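You operate a simulated robot arm through the tools that you are given. There is no shell and no other tool. Be economical: measure what you need, move in short steps, check, and stop when the job is done.

Carry out the task below with a simulated robot arm. There is one attempt and no reset: what you move stays moved.

Task
Put the green crate on the top of the orange bench. Put the yellow dripper from the top of the red bench on the green card there and the blue dripper on the top of the lower orange shelf. Do these in any order.

The check looks at the end state, three seconds after you hand in, the way a careful person would. Anything else that was tipped, shoved, dropped, spilled or broken makes it a failure.

Robot
A 7-joint arm with a fingered hand on a trunk, on a base that drives. Base frame: it is fixed to the floor where the robot stands at the start and does not move with it; the origin is under the middle of the robot, x ahead of it, y to its left, z up; the surface under the hand at the start is at about z = 850. Lengths are in mm, angles in degrees, forces in N, time in s.
Its first joint turns from -166.0 to 166.0 degrees. Places, roughly: dripper [1000, 2000, 750]; green card [1000, 1750, 750]; top of the lower orange shelf (24x45 cm) [1120, -1680, 1280]; top of the orange bench [900, -1600, 800]. Payload 4.7 kg.
Tool frame: the origin (TCP) lies between the finger pads and is the grasp point; the fingertips stand 36 mm ahead of it; z points along the fingers, y is the line along which they close. The gripper opens to 120 mm. The gripper's body begins 42 mm behind the TCP. The gripper is a hand of 5 fingers: y runs from the thumb to the fingers, the wrist lies at [-18, -122, -210] in the tool frame, and closing takes about 1.5 s.
Orientation is that of the tool frame in the base frame, as [roll, pitch, yaw] about the fixed x, y, z axes, in that order (R = Rz(yaw) Ry(pitch) Rx(roll)). With the fingers straight down and the wrist toward the robot, the tool's x, y and z point along [0, 1, 0], [1, 0, 0] and [0, 0, -1] of the base frame.

Tools
- The arm moves only by the tool move_arm. Its argument "steps" is a list of rows, each a list of 6 numbers: the shift along the tool's x, y, z in mm, then the turn, a rotation vector about the tool's x, y, z in rad. In form: [[dx, dy, dz, rx, ry, rz], ...]. A call has 1 to 20 rows; each row is the pose to reach, as a shift and turn from the pose commanded when the call began, along the tool's axes at that moment. "jaw" is the gripper command, from -1 (fully open) to 1 (shut), values between in proportion, set as the call begins (left out, the last holds). Rows are played at 5 a second. More than 50 mm and 8.6 degrees between two rows, or a gripper value outside its range, and nothing of the call is played. A pose out of reach is approached as far as the arm can. The call stops where the force on the tool passes 40 N (or 10 N more than at its start, if that is more) or the arm is blocked; 0.2 s more then pass. The fingers move at their own pace (about 45 mm/s each) and stop on an object; they squeeze with about 21 N. The grip force told is the motor's: it shows also when the fingers shut on nothing. Time passes only in rows, and 0.2 s behind the last, so rows that repeat a pose let the fingers close. The reply holds the time, the measured pose of the TCP, the force on the tool along the base axes, the opening and the grip force, in the units named above and with some noise, with the torque about the TCP (base axes, N m) and any sound that the robot's microphone picked up, and new pictures: "views" is both (left out), scene, wrist or none.
- Cameras (640 x 400 px; columns grow to the right, rows downward): "scene" is now at [-248.3, 34.9, 1247.3]; the picture's right is [-0.50, -0.86, 0.00], its down [-0.21, 0.12, -0.97] and it looks along [0.84, -0.49, -0.24] (base axes); focal length 250 px, centre (320, 200). "wrist" rides on the gripper at [73, -91, -143] in the tool frame; the picture's right is [-0.80, 0.28, -0.53], its down [-0.53, -0.73, 0.42] and it looks along [-0.27, 0.62, 0.74] (tool axes); focal length 234 px, centre (320, 200). There is no depth. A picture from a camera that has moved, and an enlarged one, comes with that camera's place and axes in the base frame and with its lens.
- roll_base(legs): drives the robot by 1 to 6 legs, each [ahead, turn to the left] in mm and degrees, along the robot's own axes; the way and the turn of a leg run together, so that a leg with both is an arc; at most 1500 mm and 180 degrees a leg. The arm and the cameras ride along, it lands a little off, and it stops where it bumps. It gives what a move gives, and a new picture of the scene camera.
- set_fingers(index, middle, ring, little, thumb_bend, thumb_turn): sets how far each is bent, from 0 (flat) to 1 (curled in); at 0.3 the hand is open as for a grip, at 0.7 the pads meet at the TCP. One left out holds its place. A second passes; each finger stops where it meets its share of the squeeze, and holds until it gets a number again. A gripper value or a shape takes the hand back. It gives what a move gives, with no picture; readings hold the bend of each and the force on index, middle, ring, little, thumb and palm. thumb_turn goes from beside the hand (0) to across from the fingers (1), as for a grip.
- grasp_type(shape): the hand has 5 fingers and takes this shape, open, in about a second: jaw (thumb against the fingers, like two jaws); tri (thumb and two fingers); tip (a fingertip pinch); poke (one finger out to press); point (the index stretched); flat (the hand flat); cup (the hand cupped); fist (a fist). The gripper value then closes the fingers along that shape, each until it touches; the sizes above hold for jaw. It gives what a move gives, with no picture.
- head_to(pan, tilt): turns the head with the scene camera to pan (to the left, within 143 degrees either way) and tilt (down, from -29 to 69), counted from straight ahead of the robot. It gives what a move gives, and a new picture of the scene camera.
- enlarge(camera, box): a new picture of the part [left, top, right, bottom] of that camera's present view, enlarged. It takes no simulated time.
- hand_in(): hands the job in; it is judged then, once.

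Go step by step. Nothing tells you exact positions but the pictures and the camera data: compare them with the known pose of the tool, close in by small moves and look again before you grip or let go. The budget is 165 turns and 260 pictures, counting those below and the enlarged ones. Unless the task says otherwise, let go and move clear before handing in, and close with one line.

The tools are called as a command line: name --pt "numbers of a row" for each row, then --argument value for the rest, lists and objects as JSON in quotes. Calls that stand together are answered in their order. move_arm: Moves the arm, as the interface text tells. Its arguments: {"type":"object","properties":{"steps":{"type":"array","items":{"type":"array","items":{"type":"number"}}},"jaw":{"type":"number"},"views":{"type":"string","enum":["both","scene","wrist","none"]}},"required":["steps"]} The other tools are called the same way: grasp_type (shape) gives the hand a shape; set_fingers (index, middle, ring, little, thumb_bend, thumb_turn) moves the fingers one by one; roll_base (legs) drives the base; head_to (pan, tilt) turns the head that bears the scene camera; enlarge (camera, box) takes an enlarged picture of a part of a camera's view; hand_in () hands the job in.

At the start:

```text
time_s: 0.0
eef_pos: [599.1, -83.8, 1161.0]
tool_rot: [180.0, 0.1, 90.0]
force: [0.2, 0.1, 0.1]
moment: [-0.03, 0.0, 0.03]
width: 119.4
grasp_force: 0.0
shape: jaw
bend: [0.3, 0.3, 0.3, 0.3, 0.3, 0.98]
finger forces: [0.1, 0.0, 0.0, 0.0, 0.1, 0.0]
robot x, y, heading: [2.4, -0.7, -0.0]
head pan, tilt: [-30.2, 13.8]
```

scene: 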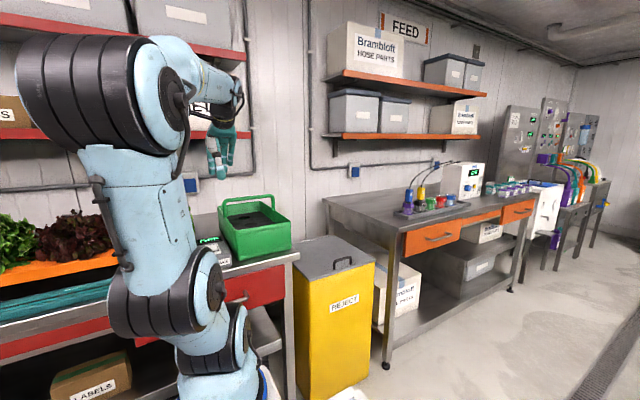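
wrist: 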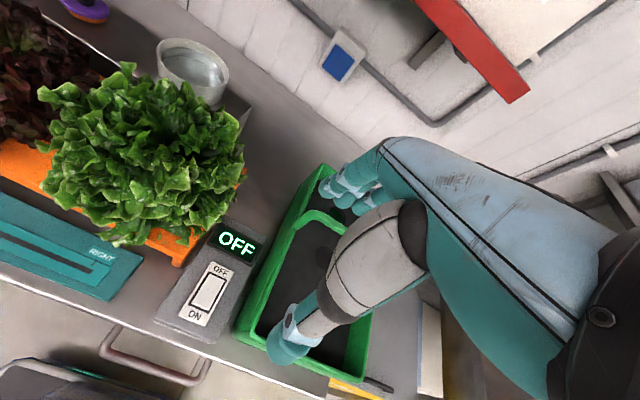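

I see the green crate with a hoop handle just below the hand, and the orange bench to the right. I look around first.

head_to --pan -5 --tilt 35

head_to --pan 60 --tilt 15

head_to --pan -55 --tilt 12

```text
time_s: 0.9
eef_pos: [599.6, -83.9, 1161.0]
tool_rot: [-180.0, 0.0, 89.9]
force: [0.0, -0.6, 0.0]
moment: [0.03, 0.02, -0.01]
width: 119.6
grasp_force: 0.1
shape: jaw
bend: [0.3, 0.3, 0.3, 0.3, 0.3, 0.98]
finger forces: [0.0, 0.0, 0.1, 0.0, 0.0, 0.0]
robot x, y, heading: [-2.3, -0.9, 0.1]
head pan, tilt: [-5.0, 35.0]
camera scene: at [-241.3, 74.1, 1213.4], right [-0.09, -1.0, 0.0], down [-0.57, 0.05, -0.82], along [0.82, -0.07, -0.57], focal length 250 px, centre (320, 200)
```

scene: 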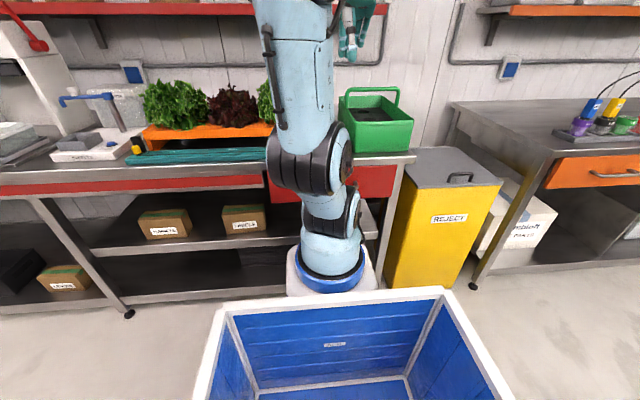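

```text
time_s: 2.2
eef_pos: [598.9, -85.0, 1162.1]
tool_rot: [-179.9, -0.1, 90.0]
force: [0.7, -1.5, -0.2]
moment: [0.0, -0.02, -0.01]
width: 119.2
grasp_force: 0.0
shape: jaw
bend: [0.3, 0.3, 0.3, 0.3, 0.3, 0.98]
finger forces: [0.0, 0.1, 0.0, 0.0, 0.0, 0.1]
robot x, y, heading: [-0.6, 3.1, -0.1]
head pan, tilt: [60.0, 15.0]
camera scene: at [-282.2, 162.7, 1245.3], right [0.87, -0.5, 0.0], down [-0.13, -0.22, -0.97], along [0.48, 0.84, -0.26], focal length 250 px, centre (320, 200)
```

scene: 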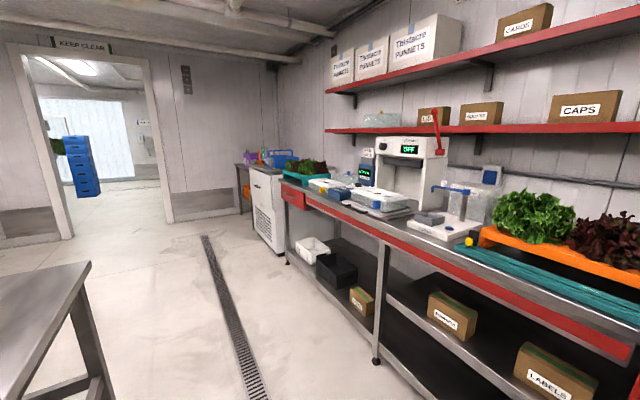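

```text
time_s: 4.2
eef_pos: [599.2, -85.2, 1161.9]
tool_rot: [180.0, -0.1, 90.0]
force: [-0.3, 1.2, 0.3]
moment: [0.02, 0.03, -0.02]
width: 119.4
grasp_force: 0.0
shape: jaw
bend: [0.3, 0.3, 0.3, 0.3, 0.3, 0.98]
finger forces: [0.0, 0.0, 0.0, 0.0, 0.1, 0.1]
robot x, y, heading: [-0.3, 0.1, -0.0]
head pan, tilt: [-55.0, 12.0]
camera scene: at [-275.5, 5.5, 1250.2], right [-0.82, -0.57, 0.0], down [-0.12, 0.17, -0.98], along [0.56, -0.8, -0.21], focal length 250 px, centre (320, 200)
```

scene: 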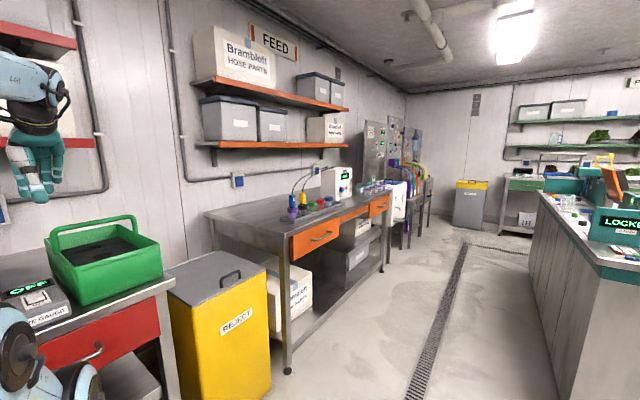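

The blue dripper is probably in the row on the orange bench; I zoom in on both sides.

enlarge --camera "scene" --box '[200, 90, 420, 260]'

head_to --pan 50 --tilt 15

enlarge --camera "scene" --box '[140, 120, 360, 270]'

```text
2.35 times, centred on (310, 175) of scene
camera zoom: at [-275.5, 5.5, 1250.2], right [-0.82, -0.57, 0.0], down [-0.12, 0.17, -0.98], along [0.56, -0.8, -0.21], focal length 589 px, centre (344, 259)
```

zoom: 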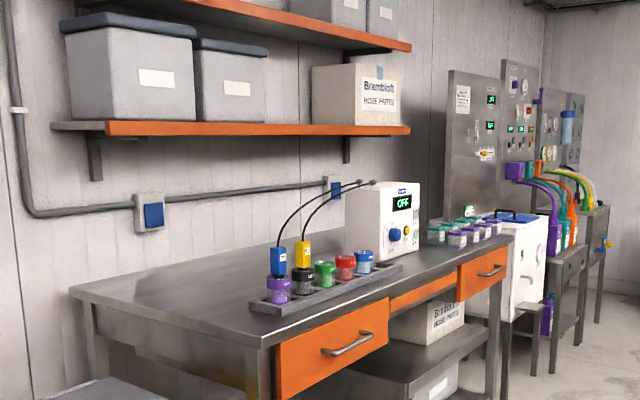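

```text
time_s: 6.0
eef_pos: [600.0, -84.9, 1161.0]
tool_rot: [-179.9, 0.0, 90.0]
force: [-0.3, -0.2, 0.3]
moment: [0.0, 0.0, 0.02]
width: 119.5
grasp_force: 0.0
shape: jaw
bend: [0.3, 0.3, 0.3, 0.3, 0.3, 0.98]
finger forces: [0.1, 0.0, 0.0, 0.0, 0.1, 0.1]
robot x, y, heading: [-0.4, 0.1, -0.2]
head pan, tilt: [50.0, 15.0]
camera scene: at [-268.9, 153.3, 1245.3], right [0.77, -0.64, 0.0], down [-0.17, -0.2, -0.97], along [0.62, 0.74, -0.26], focal length 250 px, centre (320, 200)
```

scene: 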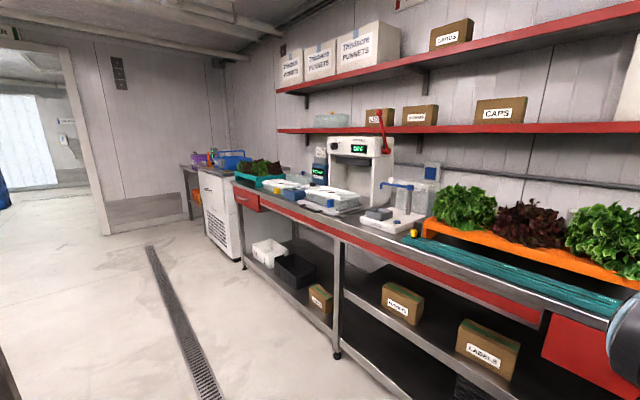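

```text
2.67 times, centred on (250, 195) of scene
camera zoom: at [-268.9, 153.3, 1245.3], right [0.77, -0.64, 0.0], down [-0.17, -0.2, -0.97], along [0.62, 0.74, -0.26], focal length 668 px, centre (507, 213)
```

zoom: 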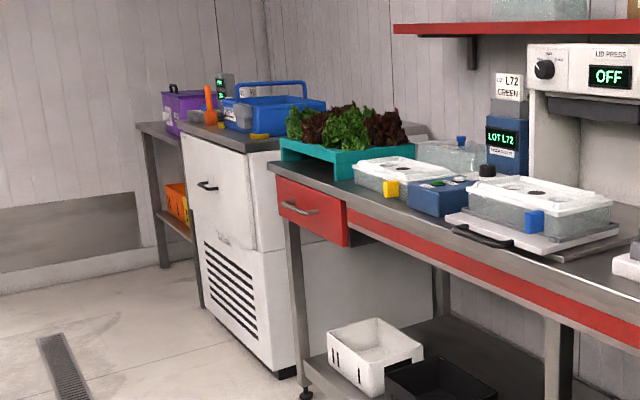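

enlarge --camera "wrist" --box '[200, 140, 440, 400]'

head_to --pan -20 --tilt 22

enlarge --camera "scene" --box '[220, 80, 400, 250]'

```text
1.54 times, centred on (320, 270) of wrist
camera zoom: at [507.8, -11.2, 1306.1], right [0.28, -0.8, 0.53], down [-0.73, -0.53, -0.42], along [0.62, -0.27, -0.74], focal length 360 px, centre (320, 92)
```

zoom: 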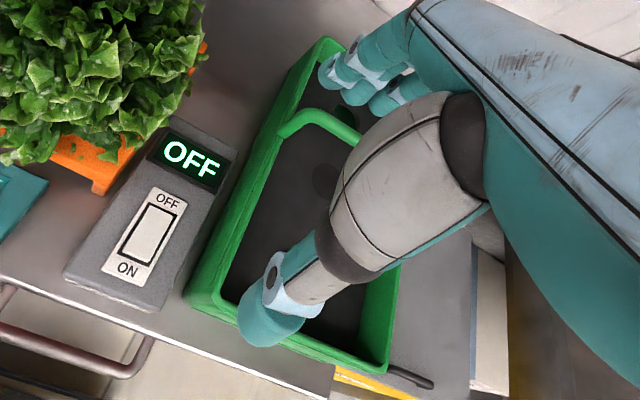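

```text
time_s: 7.4
eef_pos: [598.6, -84.4, 1163.3]
tool_rot: [180.0, 0.0, 90.0]
force: [0.5, 0.1, -0.7]
moment: [0.0, 0.02, -0.01]
width: 119.9
grasp_force: 0.0
shape: jaw
bend: [0.3, 0.3, 0.3, 0.3, 0.3, 0.98]
finger forces: [0.0, 0.0, 0.0, 0.1, 0.0, 0.0]
robot x, y, heading: [-1.0, -0.6, 0.1]
head pan, tilt: [-20.0, 22.0]
camera scene: at [-241.8, 50.1, 1233.9], right [-0.34, -0.94, 0.0], down [-0.35, 0.13, -0.93], along [0.87, -0.32, -0.37], focal length 250 px, centre (320, 200)
```

scene: 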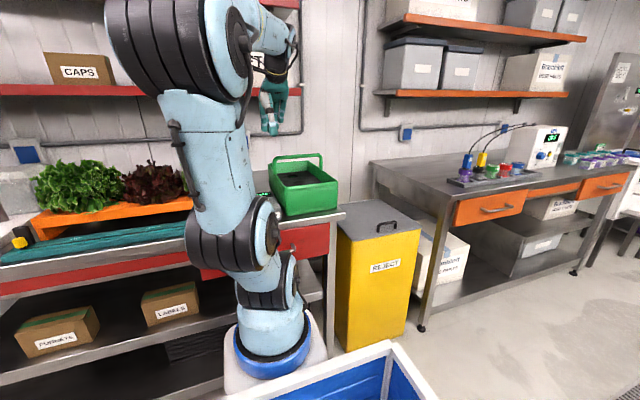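

```text
2.35 times, centred on (310, 165) of scene
camera zoom: at [-241.8, 50.1, 1233.9], right [-0.34, -0.94, 0.0], down [-0.35, 0.13, -0.93], along [0.87, -0.32, -0.37], focal length 589 px, centre (344, 282)
```

zoom: 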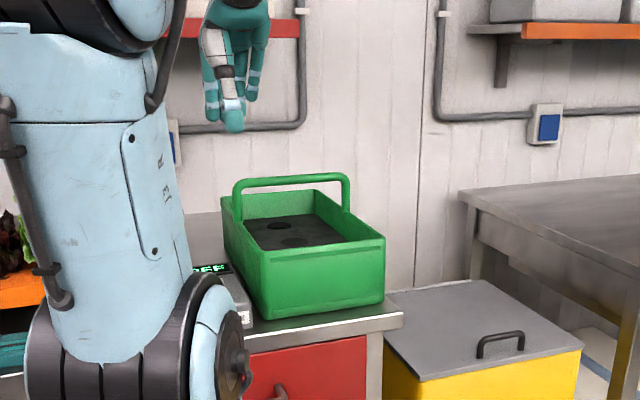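

The hoop bar of the crate appears to lie along y around (708, -205, 1033). I move over it at height and look again.

move_arm --pt "-40 36 0 0 0 0" --pt "-80 72 0 0 0 0" --pt "-121 109 0 0 0 0" --pt "-121 109 40 0 0 0" --pt "-121 109 40 0 0 0" --jaw -1

enlarge --camera "scene" --box '[220, 60, 400, 230]'

```text
refused: row 1 steps farther than a row can; nothing moved
```

```text
2.35 times, centred on (310, 145) of scene
camera zoom: at [-241.8, 50.1, 1233.9], right [-0.34, -0.94, 0.0], down [-0.35, 0.13, -0.93], along [0.87, -0.32, -0.37], focal length 589 px, centre (344, 329)
```

zoom: 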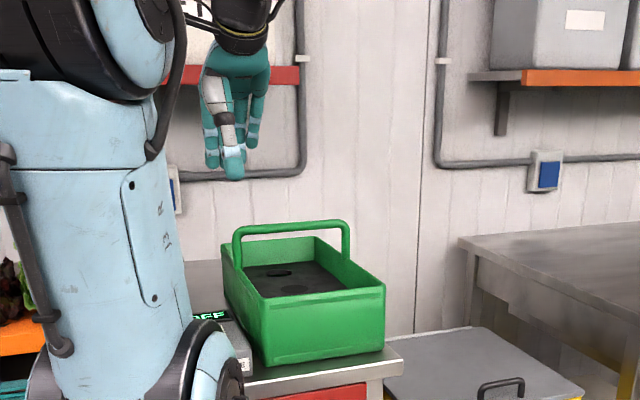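

The step was just over 50 mm; I use smaller rows.

move_arm --pt "-30 27 0 0 0 0" --pt "-60 54 0 0 0 0" --pt "-90 81 0 0 0 0" --pt "-121 109 0 0 0 0" --pt "-121 109 30 0 0 0" --pt "-121 109 30 0 0 0" --jaw -1

enlarge --camera "scene" --box '[220, 60, 400, 230]'

```text
time_s: 8.8
eef_pos: [708.6, -206.4, 1131.0]
tool_rot: [180.0, 0.0, 89.9]
force: [1.1, -0.1, -1.2]
moment: [0.0, 0.0, 0.02]
width: 119.8
grasp_force: 0.0
shape: jaw
bend: [0.3, 0.3, 0.3, 0.3, 0.3, 0.98]
finger forces: [0.0, 0.0, 0.0, 0.1, 0.0, 0.2]
robot x, y, heading: [1.2, 0.3, 0.2]
head pan, tilt: [-20.0, 22.0]
camera scene: at [-241.8, 50.1, 1233.9], right [-0.34, -0.94, 0.0], down [-0.35, 0.13, -0.93], along [0.87, -0.32, -0.37], focal length 250 px, centre (320, 200)
camera wrist: at [617.4, -132.9, 1275.7], right [0.28, -0.8, 0.53], down [-0.73, -0.53, -0.42], along [0.62, -0.27, -0.74], focal length 234 px, centre (320, 200)
```

scene: 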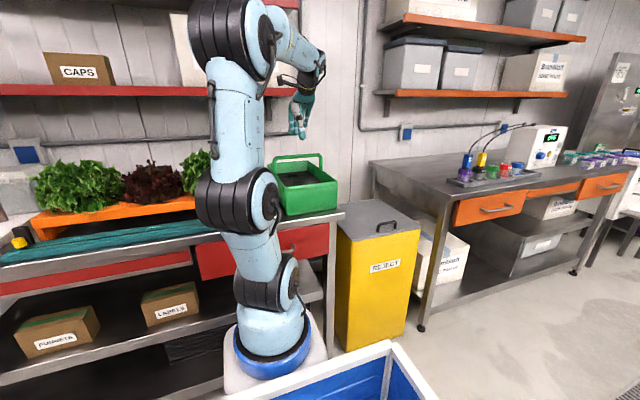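
wrist: 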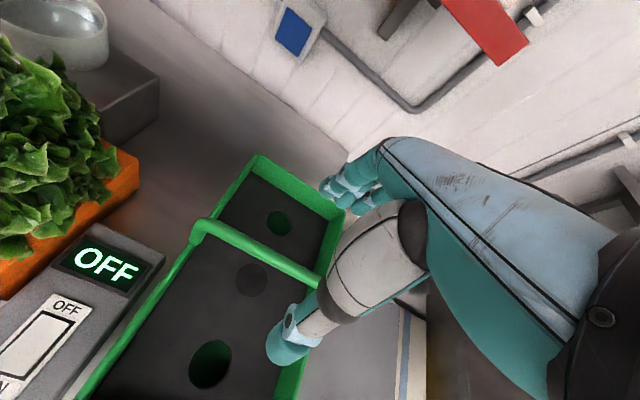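

```text
2.35 times, centred on (310, 145) of scene
camera zoom: at [-241.8, 50.1, 1233.9], right [-0.34, -0.94, 0.0], down [-0.35, 0.13, -0.93], along [0.87, -0.32, -0.37], focal length 589 px, centre (344, 329)
```

zoom: 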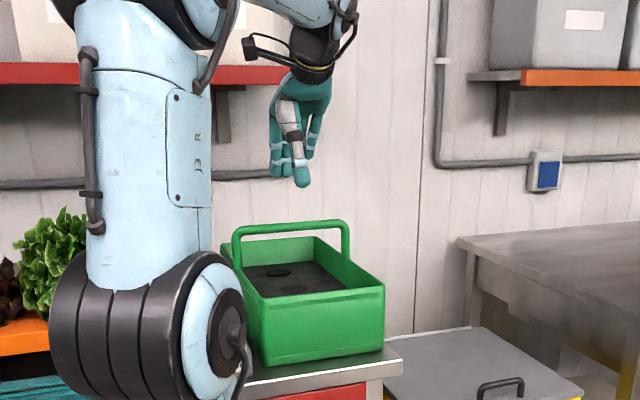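

The bar runs along y at x≈712, centred at y≈-213. I lower onto it.

move_arm --pt "-7 3 35 0 0 0" --pt "-7 3 70 0 0 0" --pt "-7 3 98 0 0 0" --pt "-7 3 98 0 0 0"

enlarge --camera "scene" --box '[240, 80, 380, 220]'

```text
time_s: 9.8
eef_pos: [710.8, -213.9, 1033.8]
tool_rot: [179.9, 0.0, 90.1]
force: [-0.1, 0.5, -0.4]
moment: [0.01, -0.01, 0.0]
width: 119.8
grasp_force: 0.0
shape: jaw
bend: [0.3, 0.3, 0.3, 0.3, 0.3, 0.98]
finger forces: [0.0, 0.0, 0.0, 0.0, 0.0, 0.0]
robot x, y, heading: [-0.4, -2.1, -0.0]
head pan, tilt: [-20.0, 22.0]
camera scene: at [-241.8, 50.0, 1233.9], right [-0.34, -0.94, 0.0], down [-0.35, 0.13, -0.93], along [0.87, -0.32, -0.37], focal length 250 px, centre (320, 200)
camera wrist: at [620.0, -139.4, 1177.5], right [0.28, -0.8, 0.53], down [-0.73, -0.53, -0.43], along [0.62, -0.27, -0.74], focal length 234 px, centre (320, 200)
```

scene: 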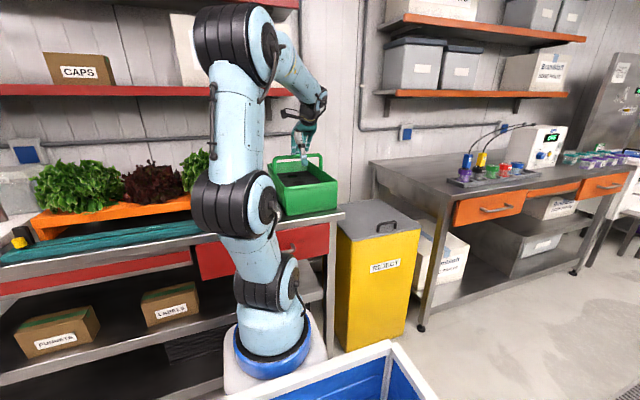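
wrist: 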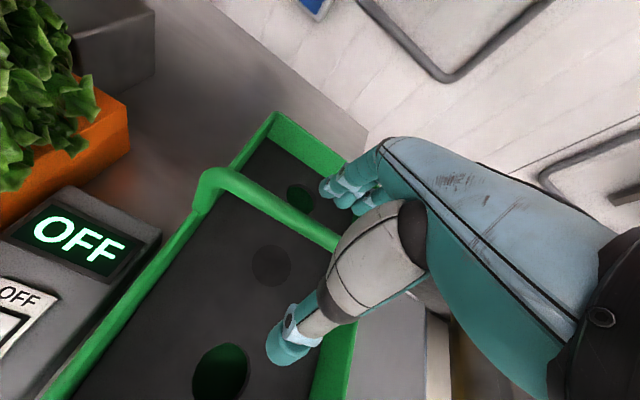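

```text
2.86 times, centred on (310, 150) of scene
camera zoom: at [-241.8, 50.0, 1233.9], right [-0.34, -0.94, 0.0], down [-0.35, 0.13, -0.93], along [0.87, -0.32, -0.37], focal length 716 px, centre (349, 343)
```

zoom: 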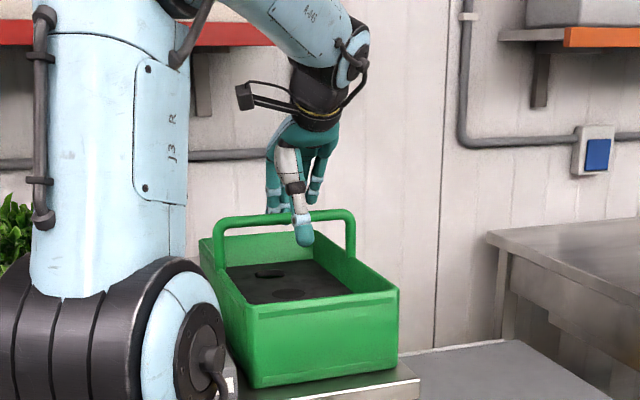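

The bar lies between thumb and fingers; I close.

move_arm --pt "0 0 4 0 0 0" --pt "0 0 4 0 0 0" --pt "0 0 4 0 0 0" --pt "0 0 4 0 0 0" --pt "0 0 4 0 0 0" --pt "0 0 4 0 0 0" --pt "0 0 4 0 0 0" --pt "0 0 4 0 0 0" --pt "0 0 4 0 0 0" --pt "0 0 4 0 0 0" --jaw 1

move_arm --pt "0 0 -10 0 0 0" --pt "0 0 -20 0 0 0" --pt "0 0 -40 0 0 0" --pt "0 0 -60 0 0 0" --pt "0 0 -60 0 0 0"

```text
time_s: 12.0
eef_pos: [713.4, -212.7, 1029.3]
tool_rot: [-180.0, 0.0, 90.0]
force: [0.1, 0.4, -0.1]
moment: [0.01, 0.02, 0.05]
width: 0.0
grasp_force: 21.0
shape: jaw
bend: [0.72, 0.7, 0.69, 0.71, 0.66, 1.0]
finger forces: [3.0, 0.0, 1.5, 0.8, 18.4, 0.1]
robot x, y, heading: [-0.7, 5.5, 0.1]
head pan, tilt: [-20.0, 22.0]
camera scene: at [-241.6, 50.0, 1233.9], right [-0.34, -0.94, 0.0], down [-0.35, 0.13, -0.93], along [0.87, -0.32, -0.37], focal length 250 px, centre (320, 200)
camera wrist: at [620.0, -139.4, 1173.3], right [0.28, -0.8, 0.53], down [-0.73, -0.53, -0.42], along [0.62, -0.27, -0.74], focal length 234 px, centre (320, 200)
```

scene: 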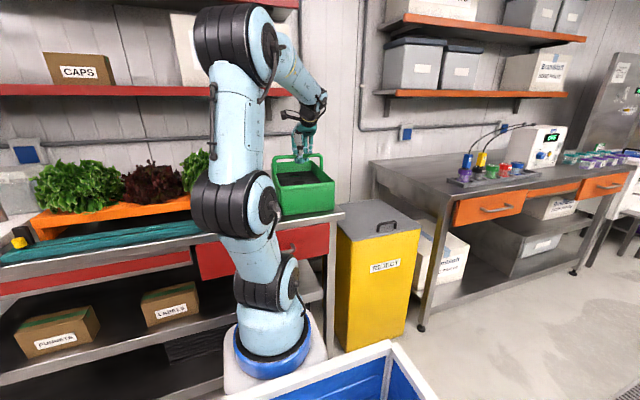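
wrist: 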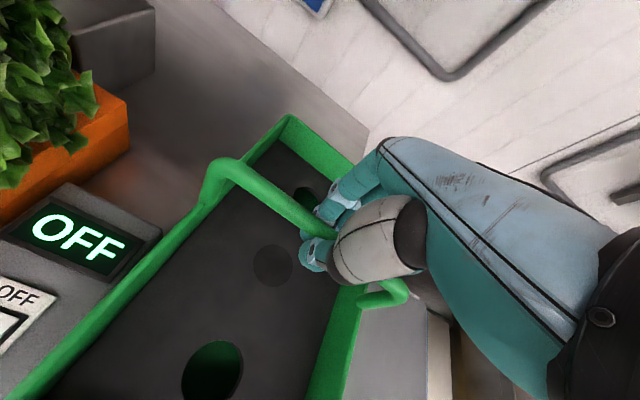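

```text
time_s: 13.2
eef_pos: [712.5, -213.5, 1090.5]
tool_rot: [-179.9, 0.0, 90.0]
force: [-0.1, -0.5, -5.5]
moment: [-0.01, -0.02, -0.01]
width: 0.0
grasp_force: 21.2
shape: jaw
bend: [0.72, 0.7, 0.7, 0.71, 0.66, 1.0]
finger forces: [3.7, 0.1, 1.6, 0.9, 18.5, 0.0]
robot x, y, heading: [0.4, -1.3, -0.1]
head pan, tilt: [-20.0, 22.0]
camera scene: at [-241.6, 50.0, 1234.0], right [-0.34, -0.94, 0.0], down [-0.35, 0.13, -0.93], along [0.87, -0.32, -0.37], focal length 250 px, centre (320, 200)
camera wrist: at [620.4, -139.5, 1233.6], right [0.28, -0.8, 0.53], down [-0.73, -0.53, -0.42], along [0.62, -0.27, -0.74], focal length 234 px, centre (320, 200)
```

scene: 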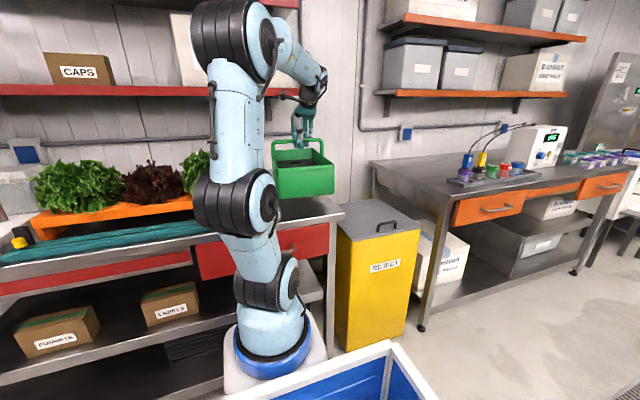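
wrist: 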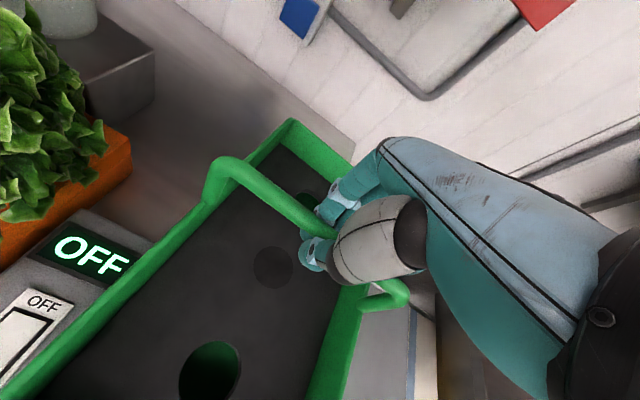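

The crate hangs securely (about 5.5 N). I raise it and draw it in, then drive toward the orange bench.

move_arm --pt "0 0 -40 0 0 0" --pt "0 -20 -80 0 0 0" --pt "0 -50 -110 0 0 0" --pt "20 -80 -110 0 0 0" --pt "50 -100 -110 0 0 0" --pt "80 -110 -110 0 0 0" --views "none"

roll_base --legs '[[0, -90]]'

```text
time_s: 14.6
eef_pos: [602.0, -130.8, 1199.1]
tool_rot: [-180.0, -0.1, 89.9]
force: [0.5, 0.3, -6.8]
moment: [0.01, 0.08, 0.0]
width: 0.0
grasp_force: 20.8
shape: jaw
bend: [0.72, 0.7, 0.7, 0.64, 0.67, 1.0]
finger forces: [4.8, 0.0, 1.7, 0.9, 17.8, 0.0]
robot x, y, heading: [-2.2, -3.5, -0.1]
head pan, tilt: [-20.0, 22.0]
```

```text
time_s: 18.8
eef_pos: [-129.6, -602.0, 1198.7]
tool_rot: [-179.9, 0.1, 0.2]
force: [-0.1, 0.4, -5.8]
moment: [0.09, 0.0, 0.0]
width: 0.0
grasp_force: 21.1
shape: jaw
bend: [0.72, 0.7, 0.7, 0.66, 0.67, 1.0]
finger forces: [4.2, 0.1, 1.9, 0.9, 17.4, 0.0]
robot x, y, heading: [-0.8, 0.3, -89.8]
head pan, tilt: [-20.0, 22.0]
camera scene: at [48.5, 244.5, 1233.9], right [-0.94, 0.34, 0.0], down [0.13, 0.35, -0.93], along [-0.31, -0.87, -0.37], focal length 250 px, centre (320, 200)
```

scene: 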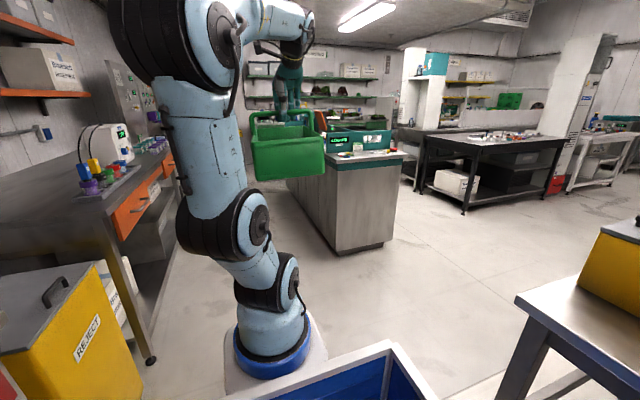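

The aisle is clear ahead. I drive 1000 mm along the bench and turn to face it.

roll_base --legs '[[1000, 0]]'

head_to --pan 70 --tilt 25

```text
time_s: 24.0
eef_pos: [-123.6, -1597.4, 1198.2]
tool_rot: [180.0, 0.0, 0.5]
force: [0.2, -0.6, -5.4]
moment: [0.01, -0.02, 0.06]
width: 0.1
grasp_force: 20.7
shape: jaw
bend: [0.72, 0.7, 0.7, 0.66, 0.67, 1.0]
finger forces: [4.5, 0.2, 1.9, 1.1, 17.4, 0.1]
robot x, y, heading: [4.6, -993.1, -89.7]
head pan, tilt: [-20.0, 22.0]
camera scene: at [52.2, -749.9, 1233.9], right [-0.94, 0.34, 0.0], down [0.13, 0.35, -0.93], along [-0.31, -0.87, -0.37], focal length 250 px, centre (320, 200)
```

scene: 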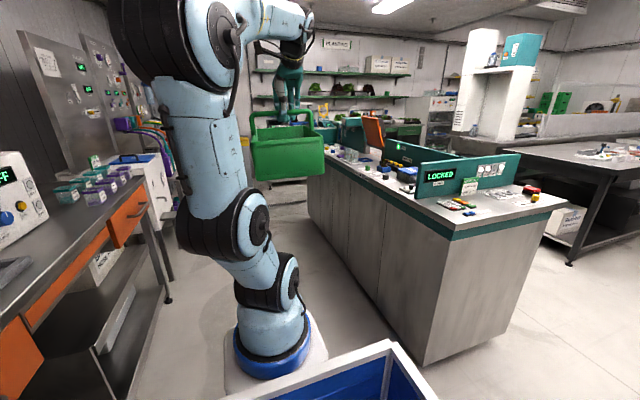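

```text
time_s: 25.6
eef_pos: [-123.3, -1597.6, 1198.7]
tool_rot: [-180.0, -0.1, 0.4]
force: [-0.4, 0.6, -5.7]
moment: [0.06, -0.01, 0.01]
width: 0.0
grasp_force: 21.2
shape: jaw
bend: [0.72, 0.7, 0.7, 0.66, 0.67, 1.0]
finger forces: [4.4, 0.1, 1.9, 0.9, 17.4, 0.0]
robot x, y, heading: [3.7, -993.0, -89.8]
head pan, tilt: [70.0, 25.0]
camera scene: at [170.2, -693.5, 1229.1], right [-0.34, -0.94, 0.0], down [-0.4, 0.14, -0.91], along [0.85, -0.3, -0.42], focal length 250 px, centre (320, 200)
```

scene: 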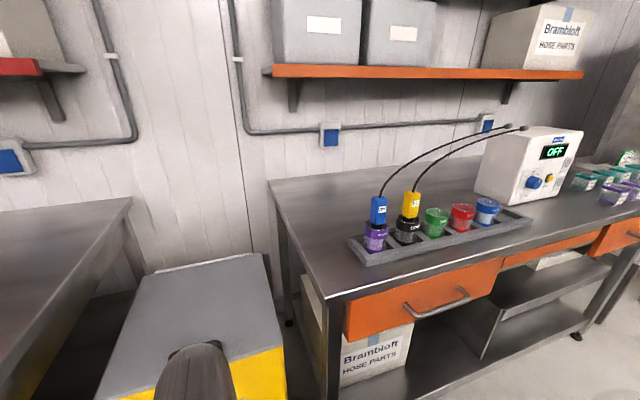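

The left rear of the orange bench is free, left of the probe cables. I raise and tuck the crate, back up a little and turn to face the bench.

move_arm --pt "0 0 -35 0 0 0" --pt "35 -20 -60 0 0 0" --pt "75 -40 -80 0 0 0" --pt "115 -60 -95 0 0 0" --pt "155 -80 -100 0 0 0" --pt "195 -100 -100 0 0 0" --pt "230 -120 -100 0 0 0" --pt "230 -120 -100 0 0 0" --views "none"

roll_base --legs '[[-90, 0], [0, 90]]'

head_to --pan 0 --tilt 25

```text
time_s: 27.4
eef_pos: [105.5, -1474.8, 1298.0]
tool_rot: [-179.9, 0.0, 0.3]
force: [-0.6, 0.7, -6.2]
moment: [0.11, 0.08, -0.15]
width: 0.2
grasp_force: 21.2
shape: jaw
bend: [0.72, 0.7, 0.7, 0.69, 0.68, 1.0]
finger forces: [6.5, 0.3, 0.3, 0.1, 16.4, 0.0]
robot x, y, heading: [5.3, -995.3, -89.5]
head pan, tilt: [70.0, 25.0]
```

```text
time_s: 32.4
eef_pos: [486.2, -805.3, 1299.5]
tool_rot: [179.9, 0.0, 90.1]
force: [-0.1, -0.1, -6.8]
moment: [0.04, 0.0, -0.01]
width: 0.0
grasp_force: 20.7
shape: jaw
bend: [0.72, 0.7, 0.7, 0.69, 0.68, 1.0]
finger forces: [5.0, 0.2, 0.8, 1.3, 16.7, 0.0]
robot x, y, heading: [2.2, -901.4, 0.0]
head pan, tilt: [70.0, 25.0]
camera scene: at [-293.6, -737.0, 1229.1], right [0.94, -0.34, 0.0], down [-0.14, -0.4, -0.91], along [0.31, 0.85, -0.42], focal length 250 px, centre (320, 200)
```

scene: 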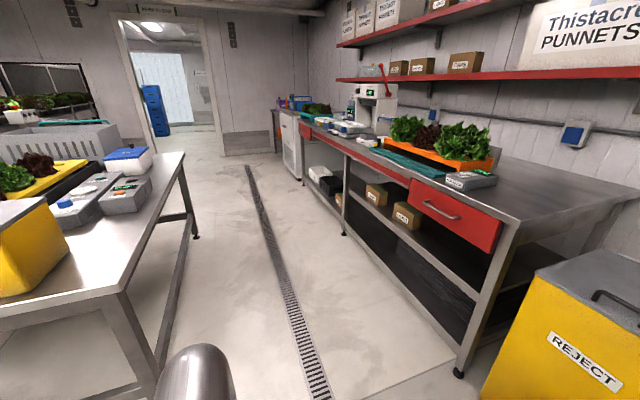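

```text
time_s: 33.8
eef_pos: [485.5, -805.5, 1298.0]
tool_rot: [180.0, 0.0, 90.1]
force: [-0.3, 0.0, -5.5]
moment: [0.05, 0.05, 0.02]
width: 0.1
grasp_force: 21.2
shape: jaw
bend: [0.72, 0.7, 0.7, 0.69, 0.68, 1.0]
finger forces: [5.0, 0.2, 0.7, 1.4, 16.5, 0.1]
robot x, y, heading: [6.7, -907.7, 0.2]
head pan, tilt: [0.0, 25.0]
camera scene: at [-232.8, -823.4, 1229.1], right [0.0, -1.0, 0.0], down [-0.42, 0.0, -0.91], along [0.91, 0.0, -0.42], focal length 250 px, centre (320, 200)
```

scene: 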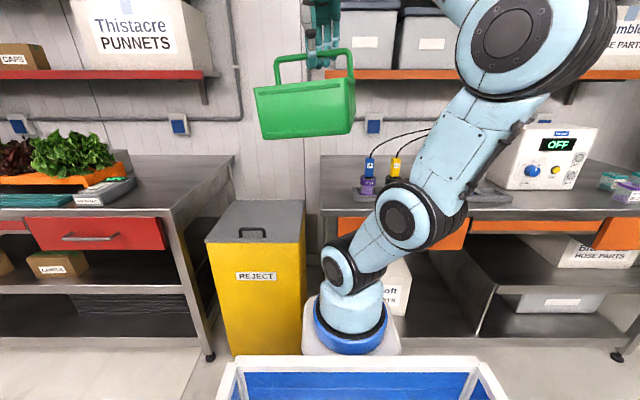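

The crate hangs left of the probes. I lower it and extend it along the bench's left edge.

move_arm --pt "0 0 45 0 0 0" --pt "0 0 90 0 0 0" --pt "0 0 135 0 0 0" --pt "0 0 170 0 0 0" --pt "0 45 170 0 0 0" --pt "0 90 170 0 0 0" --pt "0 135 170 0 0 0" --pt "0 180 170 0 0 0" --pt "0 225 170 0 0 0" --pt "0 270 170 0 0 0" --pt "0 315 170 0 0 0" --pt "0 315 170 0 0 0"

```text
time_s: 36.4
eef_pos: [801.3, -805.1, 1128.0]
tool_rot: [180.0, 0.0, 90.1]
force: [-1.1, 0.4, -6.8]
moment: [0.03, 0.06, 0.0]
width: 0.1
grasp_force: 21.0
shape: jaw
bend: [0.72, 0.7, 0.7, 0.7, 0.68, 1.0]
finger forces: [5.5, 0.3, 0.6, 1.5, 17.2, 0.1]
robot x, y, heading: [1.7, -906.1, 0.2]
head pan, tilt: [0.0, 25.0]
camera scene: at [-232.7, -823.4, 1229.1], right [0.0, -1.0, 0.0], down [-0.42, 0.0, -0.91], along [0.91, 0.0, -0.42], focal length 250 px, centre (320, 200)
camera wrist: at [709.2, -732.5, 1271.7], right [0.28, -0.8, 0.53], down [-0.73, -0.53, -0.42], along [0.62, -0.26, -0.74], focal length 234 px, centre (320, 200)
```

scene: 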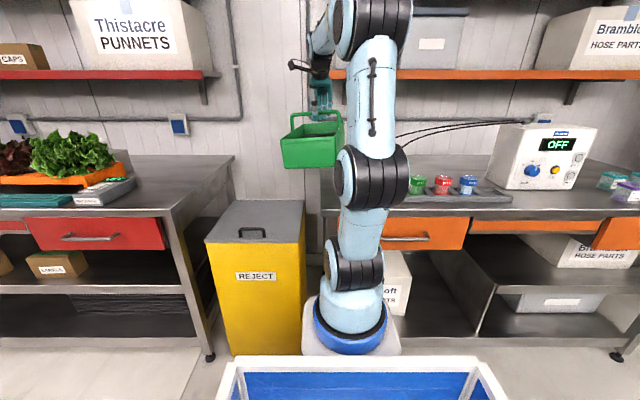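
wrist: 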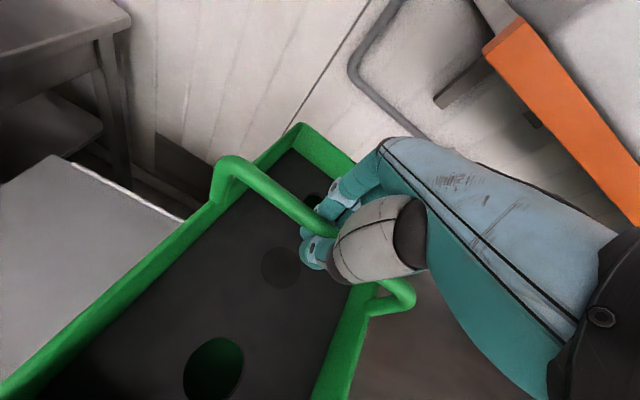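

move_arm --pt "0 40 0 0 0 0" --pt "0 80 0 0 0 0" --pt "0 122 0 0 0 0" --pt "-40 122 0 0 0 0" --pt "-80 122 0 0 0 0" --pt "-115 122 0 0 0 0" --pt "-115 122 0 0 0 0"

head_to --pan -20 --tilt 20

```text
time_s: 38.0
eef_pos: [923.0, -921.5, 1126.9]
tool_rot: [180.0, -0.1, 90.2]
force: [0.6, -0.8, -5.7]
moment: [0.03, 0.06, -0.05]
width: 0.0
grasp_force: 21.4
shape: jaw
bend: [0.72, 0.7, 0.7, 0.7, 0.68, 1.0]
finger forces: [5.4, 0.1, 0.0, 1.4, 0.0, 0.0]
robot x, y, heading: [0.9, -909.0, -0.0]
head pan, tilt: [0.0, 25.0]
camera scene: at [-232.7, -823.6, 1229.1], right [0.0, -1.0, 0.0], down [-0.42, 0.0, -0.91], along [0.91, 0.0, -0.42], focal length 250 px, centre (320, 200)
camera wrist: at [831.8, -847.9, 1272.5], right [0.28, -0.8, 0.53], down [-0.73, -0.53, -0.42], along [0.62, -0.26, -0.74], focal length 234 px, centre (320, 200)
```

scene: 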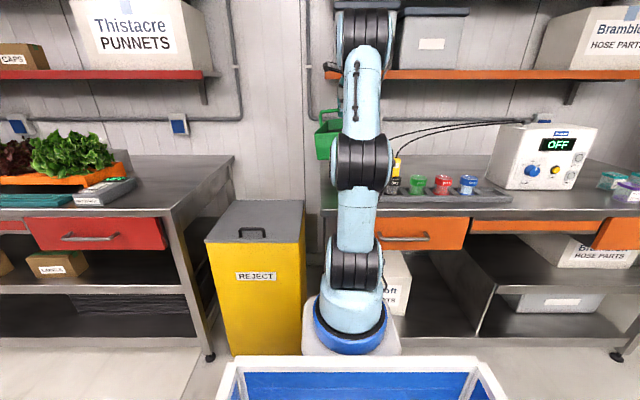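
wrist: 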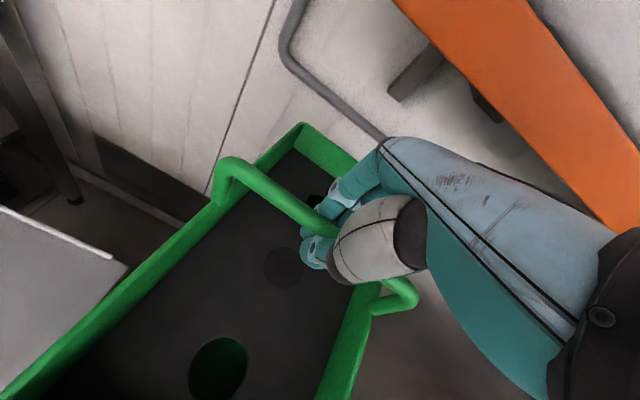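

```text
time_s: 38.8
eef_pos: [922.4, -921.0, 1127.2]
tool_rot: [180.0, 0.0, 90.1]
force: [-0.2, 0.6, -5.9]
moment: [0.02, 0.08, 0.0]
width: 0.0
grasp_force: 20.8
shape: jaw
bend: [0.72, 0.7, 0.7, 0.7, 0.68, 1.0]
finger forces: [5.4, 0.0, 0.1, 2.1, 0.0, 0.1]
robot x, y, heading: [5.0, -905.5, 0.2]
head pan, tilt: [-20.0, 20.0]
camera scene: at [-237.2, -855.3, 1237.2], right [-0.34, -0.94, 0.0], down [-0.32, 0.12, -0.94], along [0.88, -0.32, -0.34], focal length 250 px, centre (320, 200)
```

scene: 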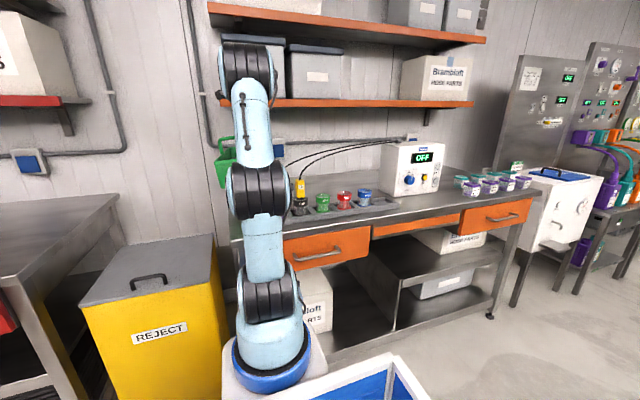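

move_arm --pt "-40 0 0 0 0 0" --pt "-42 0 30 0 0 0" --pt "-42 0 60 0 0 0" --pt "-42 0 80 0 0 0" --pt "-42 0 80 0 0 0"

head_to --pan 5 --tilt 20

```text
time_s: 40.0
eef_pos: [923.1, -963.0, 1047.3]
tool_rot: [-180.0, 0.0, 90.2]
force: [-0.1, 0.8, -5.7]
moment: [0.05, 0.02, -0.01]
width: 0.2
grasp_force: 21.5
shape: jaw
bend: [0.72, 0.7, 0.7, 0.7, 0.68, 1.0]
finger forces: [5.0, 0.1, 0.0, 2.4, 0.0, 0.0]
robot x, y, heading: [5.2, -909.3, 0.1]
head pan, tilt: [-20.0, 20.0]
camera scene: at [-237.2, -855.4, 1237.2], right [-0.34, -0.94, 0.0], down [-0.32, 0.12, -0.94], along [0.88, -0.32, -0.34], focal length 250 px, centre (320, 200)
camera wrist: at [831.2, -889.3, 1192.5], right [0.28, -0.8, 0.53], down [-0.73, -0.53, -0.42], along [0.62, -0.26, -0.74], focal length 234 px, centre (320, 200)
```

scene: 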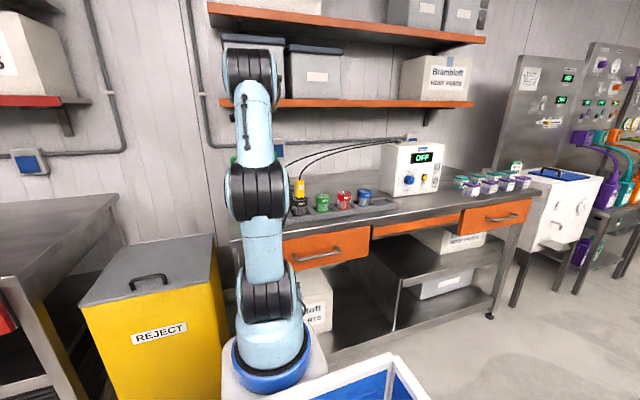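
wrist: 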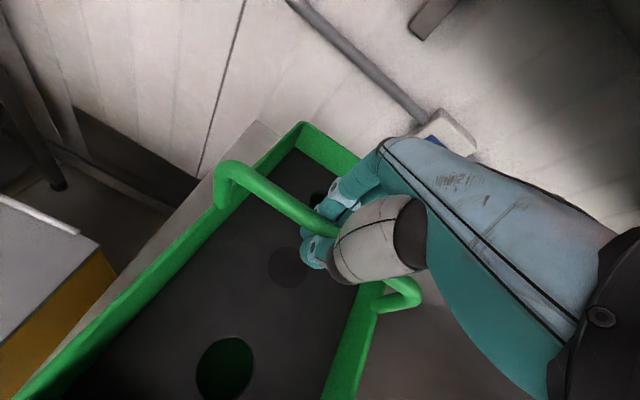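

```text
time_s: 40.9
eef_pos: [923.6, -962.0, 1047.4]
tool_rot: [-179.9, -0.1, 90.3]
force: [-0.4, -0.1, -6.2]
moment: [0.1, 0.11, 0.02]
width: 0.2
grasp_force: 20.8
shape: jaw
bend: [0.72, 0.7, 0.7, 0.7, 0.68, 1.0]
finger forces: [5.3, 0.0, 0.1, 2.4, 0.0, 0.1]
robot x, y, heading: [0.9, -904.6, -0.0]
head pan, tilt: [5.0, 20.0]
camera scene: at [-232.0, -815.5, 1237.2], right [0.09, -1.0, 0.0], down [-0.34, -0.03, -0.94], along [0.94, 0.08, -0.34], focal length 250 px, centre (320, 200)
```

scene: 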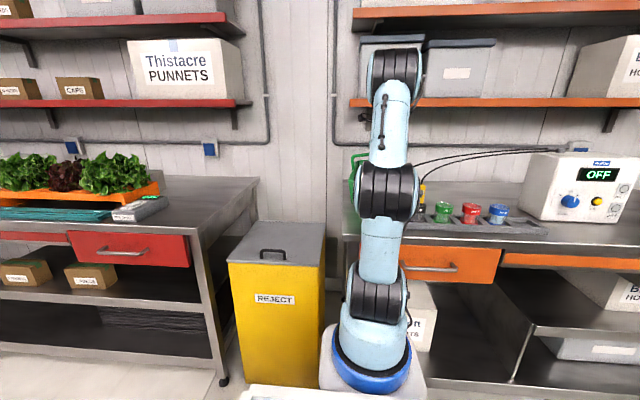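

A strip of bench is visible left of the crate, so it is over the bench. I lower until contact.

move_arm --pt "0 0 8 0 0 0" --pt "0 0 16 0 0 0" --pt "0 0 24 0 0 0" --pt "0 0 24 0 0 0" --views "wrist"

```text
time_s: 41.9
eef_pos: [923.4, -962.5, 1023.6]
tool_rot: [-180.0, 0.0, 90.1]
force: [-0.6, 0.7, -3.9]
moment: [0.17, 0.02, 0.0]
width: 0.2
grasp_force: 20.9
shape: jaw
bend: [0.72, 0.7, 0.7, 0.7, 0.68, 1.0]
finger forces: [2.7, 0.0, 0.0, 2.8, 0.1, 0.1]
robot x, y, heading: [-0.9, -905.4, 0.1]
head pan, tilt: [5.0, 20.0]
camera wrist: at [831.3, -889.0, 1168.7], right [0.28, -0.8, 0.53], down [-0.73, -0.53, -0.42], along [0.62, -0.26, -0.74], focal length 234 px, centre (320, 200)
```

wrist: 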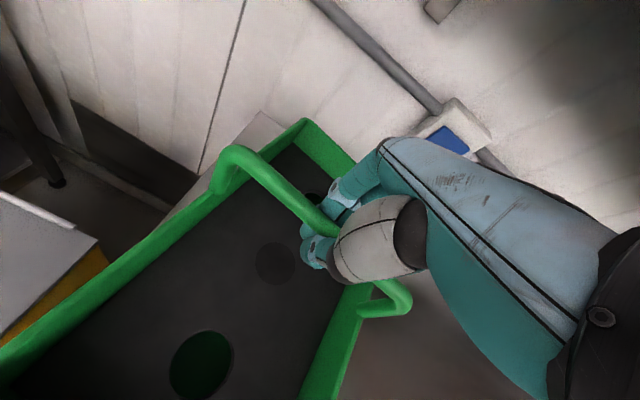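

move_arm --pt "0 0 -8 0 0 0" --pt "-8 0 -8 0 0 0" --pt "-16 0 -8 0 0 0" --pt "-16 0 0 0 0 0" --pt "-16 0 8 0 0 0" --pt "-16 0 14 0 0 0" --pt "-16 0 14 0 0 0" --views "wrist"

```text
time_s: 43.5
eef_pos: [924.0, -977.8, 1009.7]
tool_rot: [-180.0, 0.1, 90.2]
force: [-0.3, 0.0, 0.0]
moment: [0.0, 0.01, -0.01]
width: 0.2
grasp_force: 20.9
shape: jaw
bend: [0.72, 0.7, 0.7, 0.7, 0.68, 1.0]
finger forces: [0.2, 0.1, 0.0, 0.0, 0.0, 0.0]
robot x, y, heading: [2.7, -909.1, 0.1]
head pan, tilt: [5.0, 20.0]
camera wrist: at [831.1, -904.5, 1155.1], right [0.28, -0.8, 0.53], down [-0.73, -0.53, -0.42], along [0.62, -0.26, -0.74], focal length 234 px, centre (320, 200)
```

wrist: 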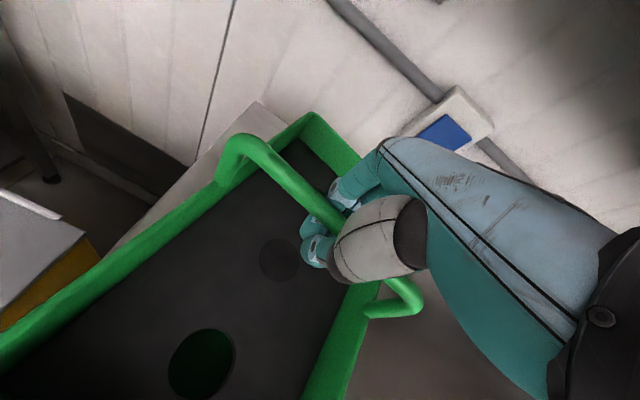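

Force is zero: the crate rests flat on the bench. I open the hand and rise.

move_arm --pt "0 0 0 0 0 0" --pt "0 0 0 0 0 0" --pt "0 0 0 0 0 0" --pt "0 0 0 0 0 0" --pt "0 0 0 0 0 0" --pt "0 0 0 0 0 0" --pt "0 0 0 0 0 0" --pt "0 0 0 0 0 0" --jaw -1

move_arm --pt "0 0 -20 0 0 0" --pt "0 0 -50 0 0 0" --pt "0 0 -90 0 0 0" --pt "0 -20 -130 0 0 0" --pt "0 -60 -150 0 0 0" --pt "0 -105 -160 0 0 0" --pt "0 -150 -170 0 0 0" --pt "0 -195 -180 0 0 0" --pt "0 -240 -190 0 0 0" --pt "0 -285 -200 0 0 0"

head_to --pan -15 --tilt 20

```text
time_s: 45.3
eef_pos: [922.9, -977.7, 1010.4]
tool_rot: [-180.0, 0.0, 90.2]
force: [0.1, 1.2, -0.4]
moment: [-0.01, 0.03, 0.01]
width: 119.4
grasp_force: 0.1
shape: jaw
bend: [0.3, 0.3, 0.3, 0.3, 0.3, 0.98]
finger forces: [0.0, 0.0, 0.1, 0.2, 0.1, 0.0]
robot x, y, heading: [5.4, -903.7, 0.1]
head pan, tilt: [5.0, 20.0]
camera scene: at [-232.3, -815.4, 1237.2], right [0.09, -1.0, 0.0], down [-0.34, -0.03, -0.94], along [0.94, 0.08, -0.34], focal length 250 px, centre (320, 200)
camera wrist: at [831.1, -904.5, 1155.1], right [0.28, -0.8, 0.53], down [-0.73, -0.53, -0.42], along [0.62, -0.26, -0.74], focal length 234 px, centre (320, 200)
```

scene: 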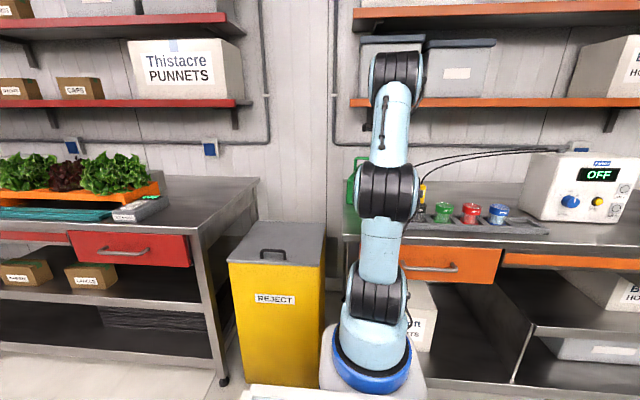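
wrist: 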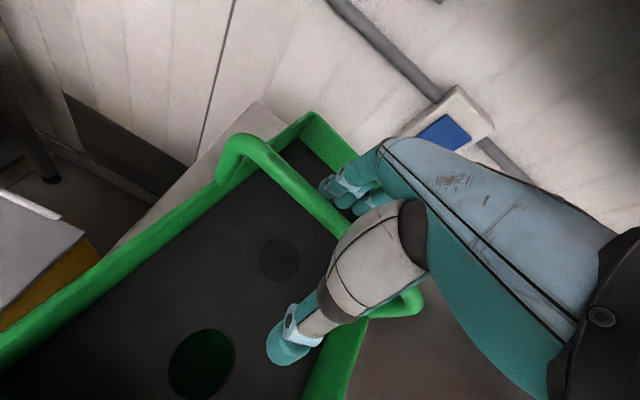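

```text
time_s: 47.5
eef_pos: [637.5, -978.5, 1209.9]
tool_rot: [-179.8, 0.0, 90.1]
force: [1.5, 0.3, -1.0]
moment: [0.01, 0.05, 0.04]
width: 119.9
grasp_force: 0.1
shape: jaw
bend: [0.3, 0.3, 0.3, 0.3, 0.3, 0.98]
finger forces: [0.0, 0.1, 0.0, 0.1, 0.0, 0.1]
robot x, y, heading: [1.0, -906.2, -0.1]
head pan, tilt: [5.0, 20.0]
camera scene: at [-231.8, -815.5, 1237.3], right [0.09, -1.0, 0.0], down [-0.34, -0.03, -0.94], along [0.94, 0.08, -0.34], focal length 250 px, centre (320, 200)
camera wrist: at [546.6, -906.2, 1354.6], right [0.28, -0.8, 0.52], down [-0.73, -0.53, -0.42], along [0.62, -0.26, -0.74], focal length 234 px, centre (320, 200)
```

scene: 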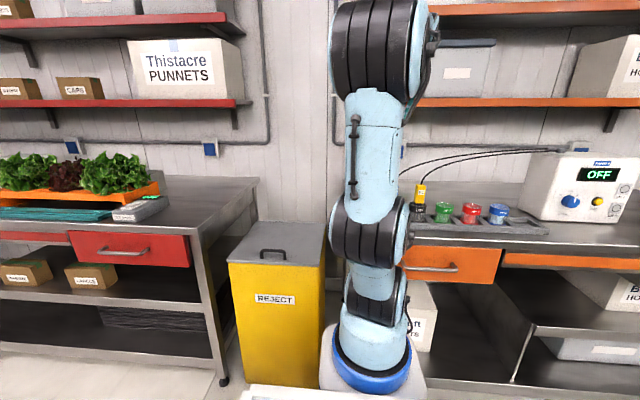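
wrist: 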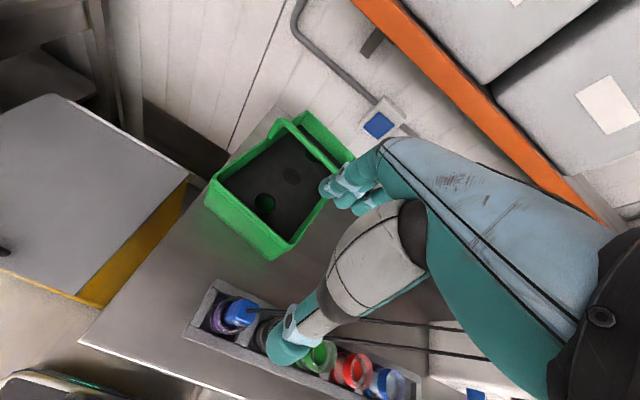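

```text
time_s: 48.3
eef_pos: [638.1, -978.6, 1209.9]
tool_rot: [180.0, -0.1, 90.2]
force: [1.0, 0.3, -0.2]
moment: [0.0, -0.02, 0.0]
width: 119.7
grasp_force: 0.1
shape: jaw
bend: [0.3, 0.3, 0.3, 0.3, 0.3, 0.98]
finger forces: [0.0, 0.0, 0.0, 0.0, 0.0, 0.1]
robot x, y, heading: [6.9, -903.8, 0.2]
head pan, tilt: [-15.0, 20.0]
camera scene: at [-235.1, -847.5, 1237.2], right [-0.26, -0.97, 0.0], down [-0.33, 0.09, -0.94], along [0.91, -0.24, -0.34], focal length 250 px, centre (320, 200)
```

scene: 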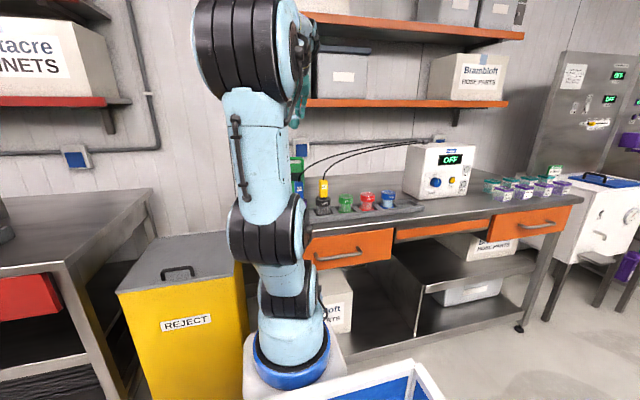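

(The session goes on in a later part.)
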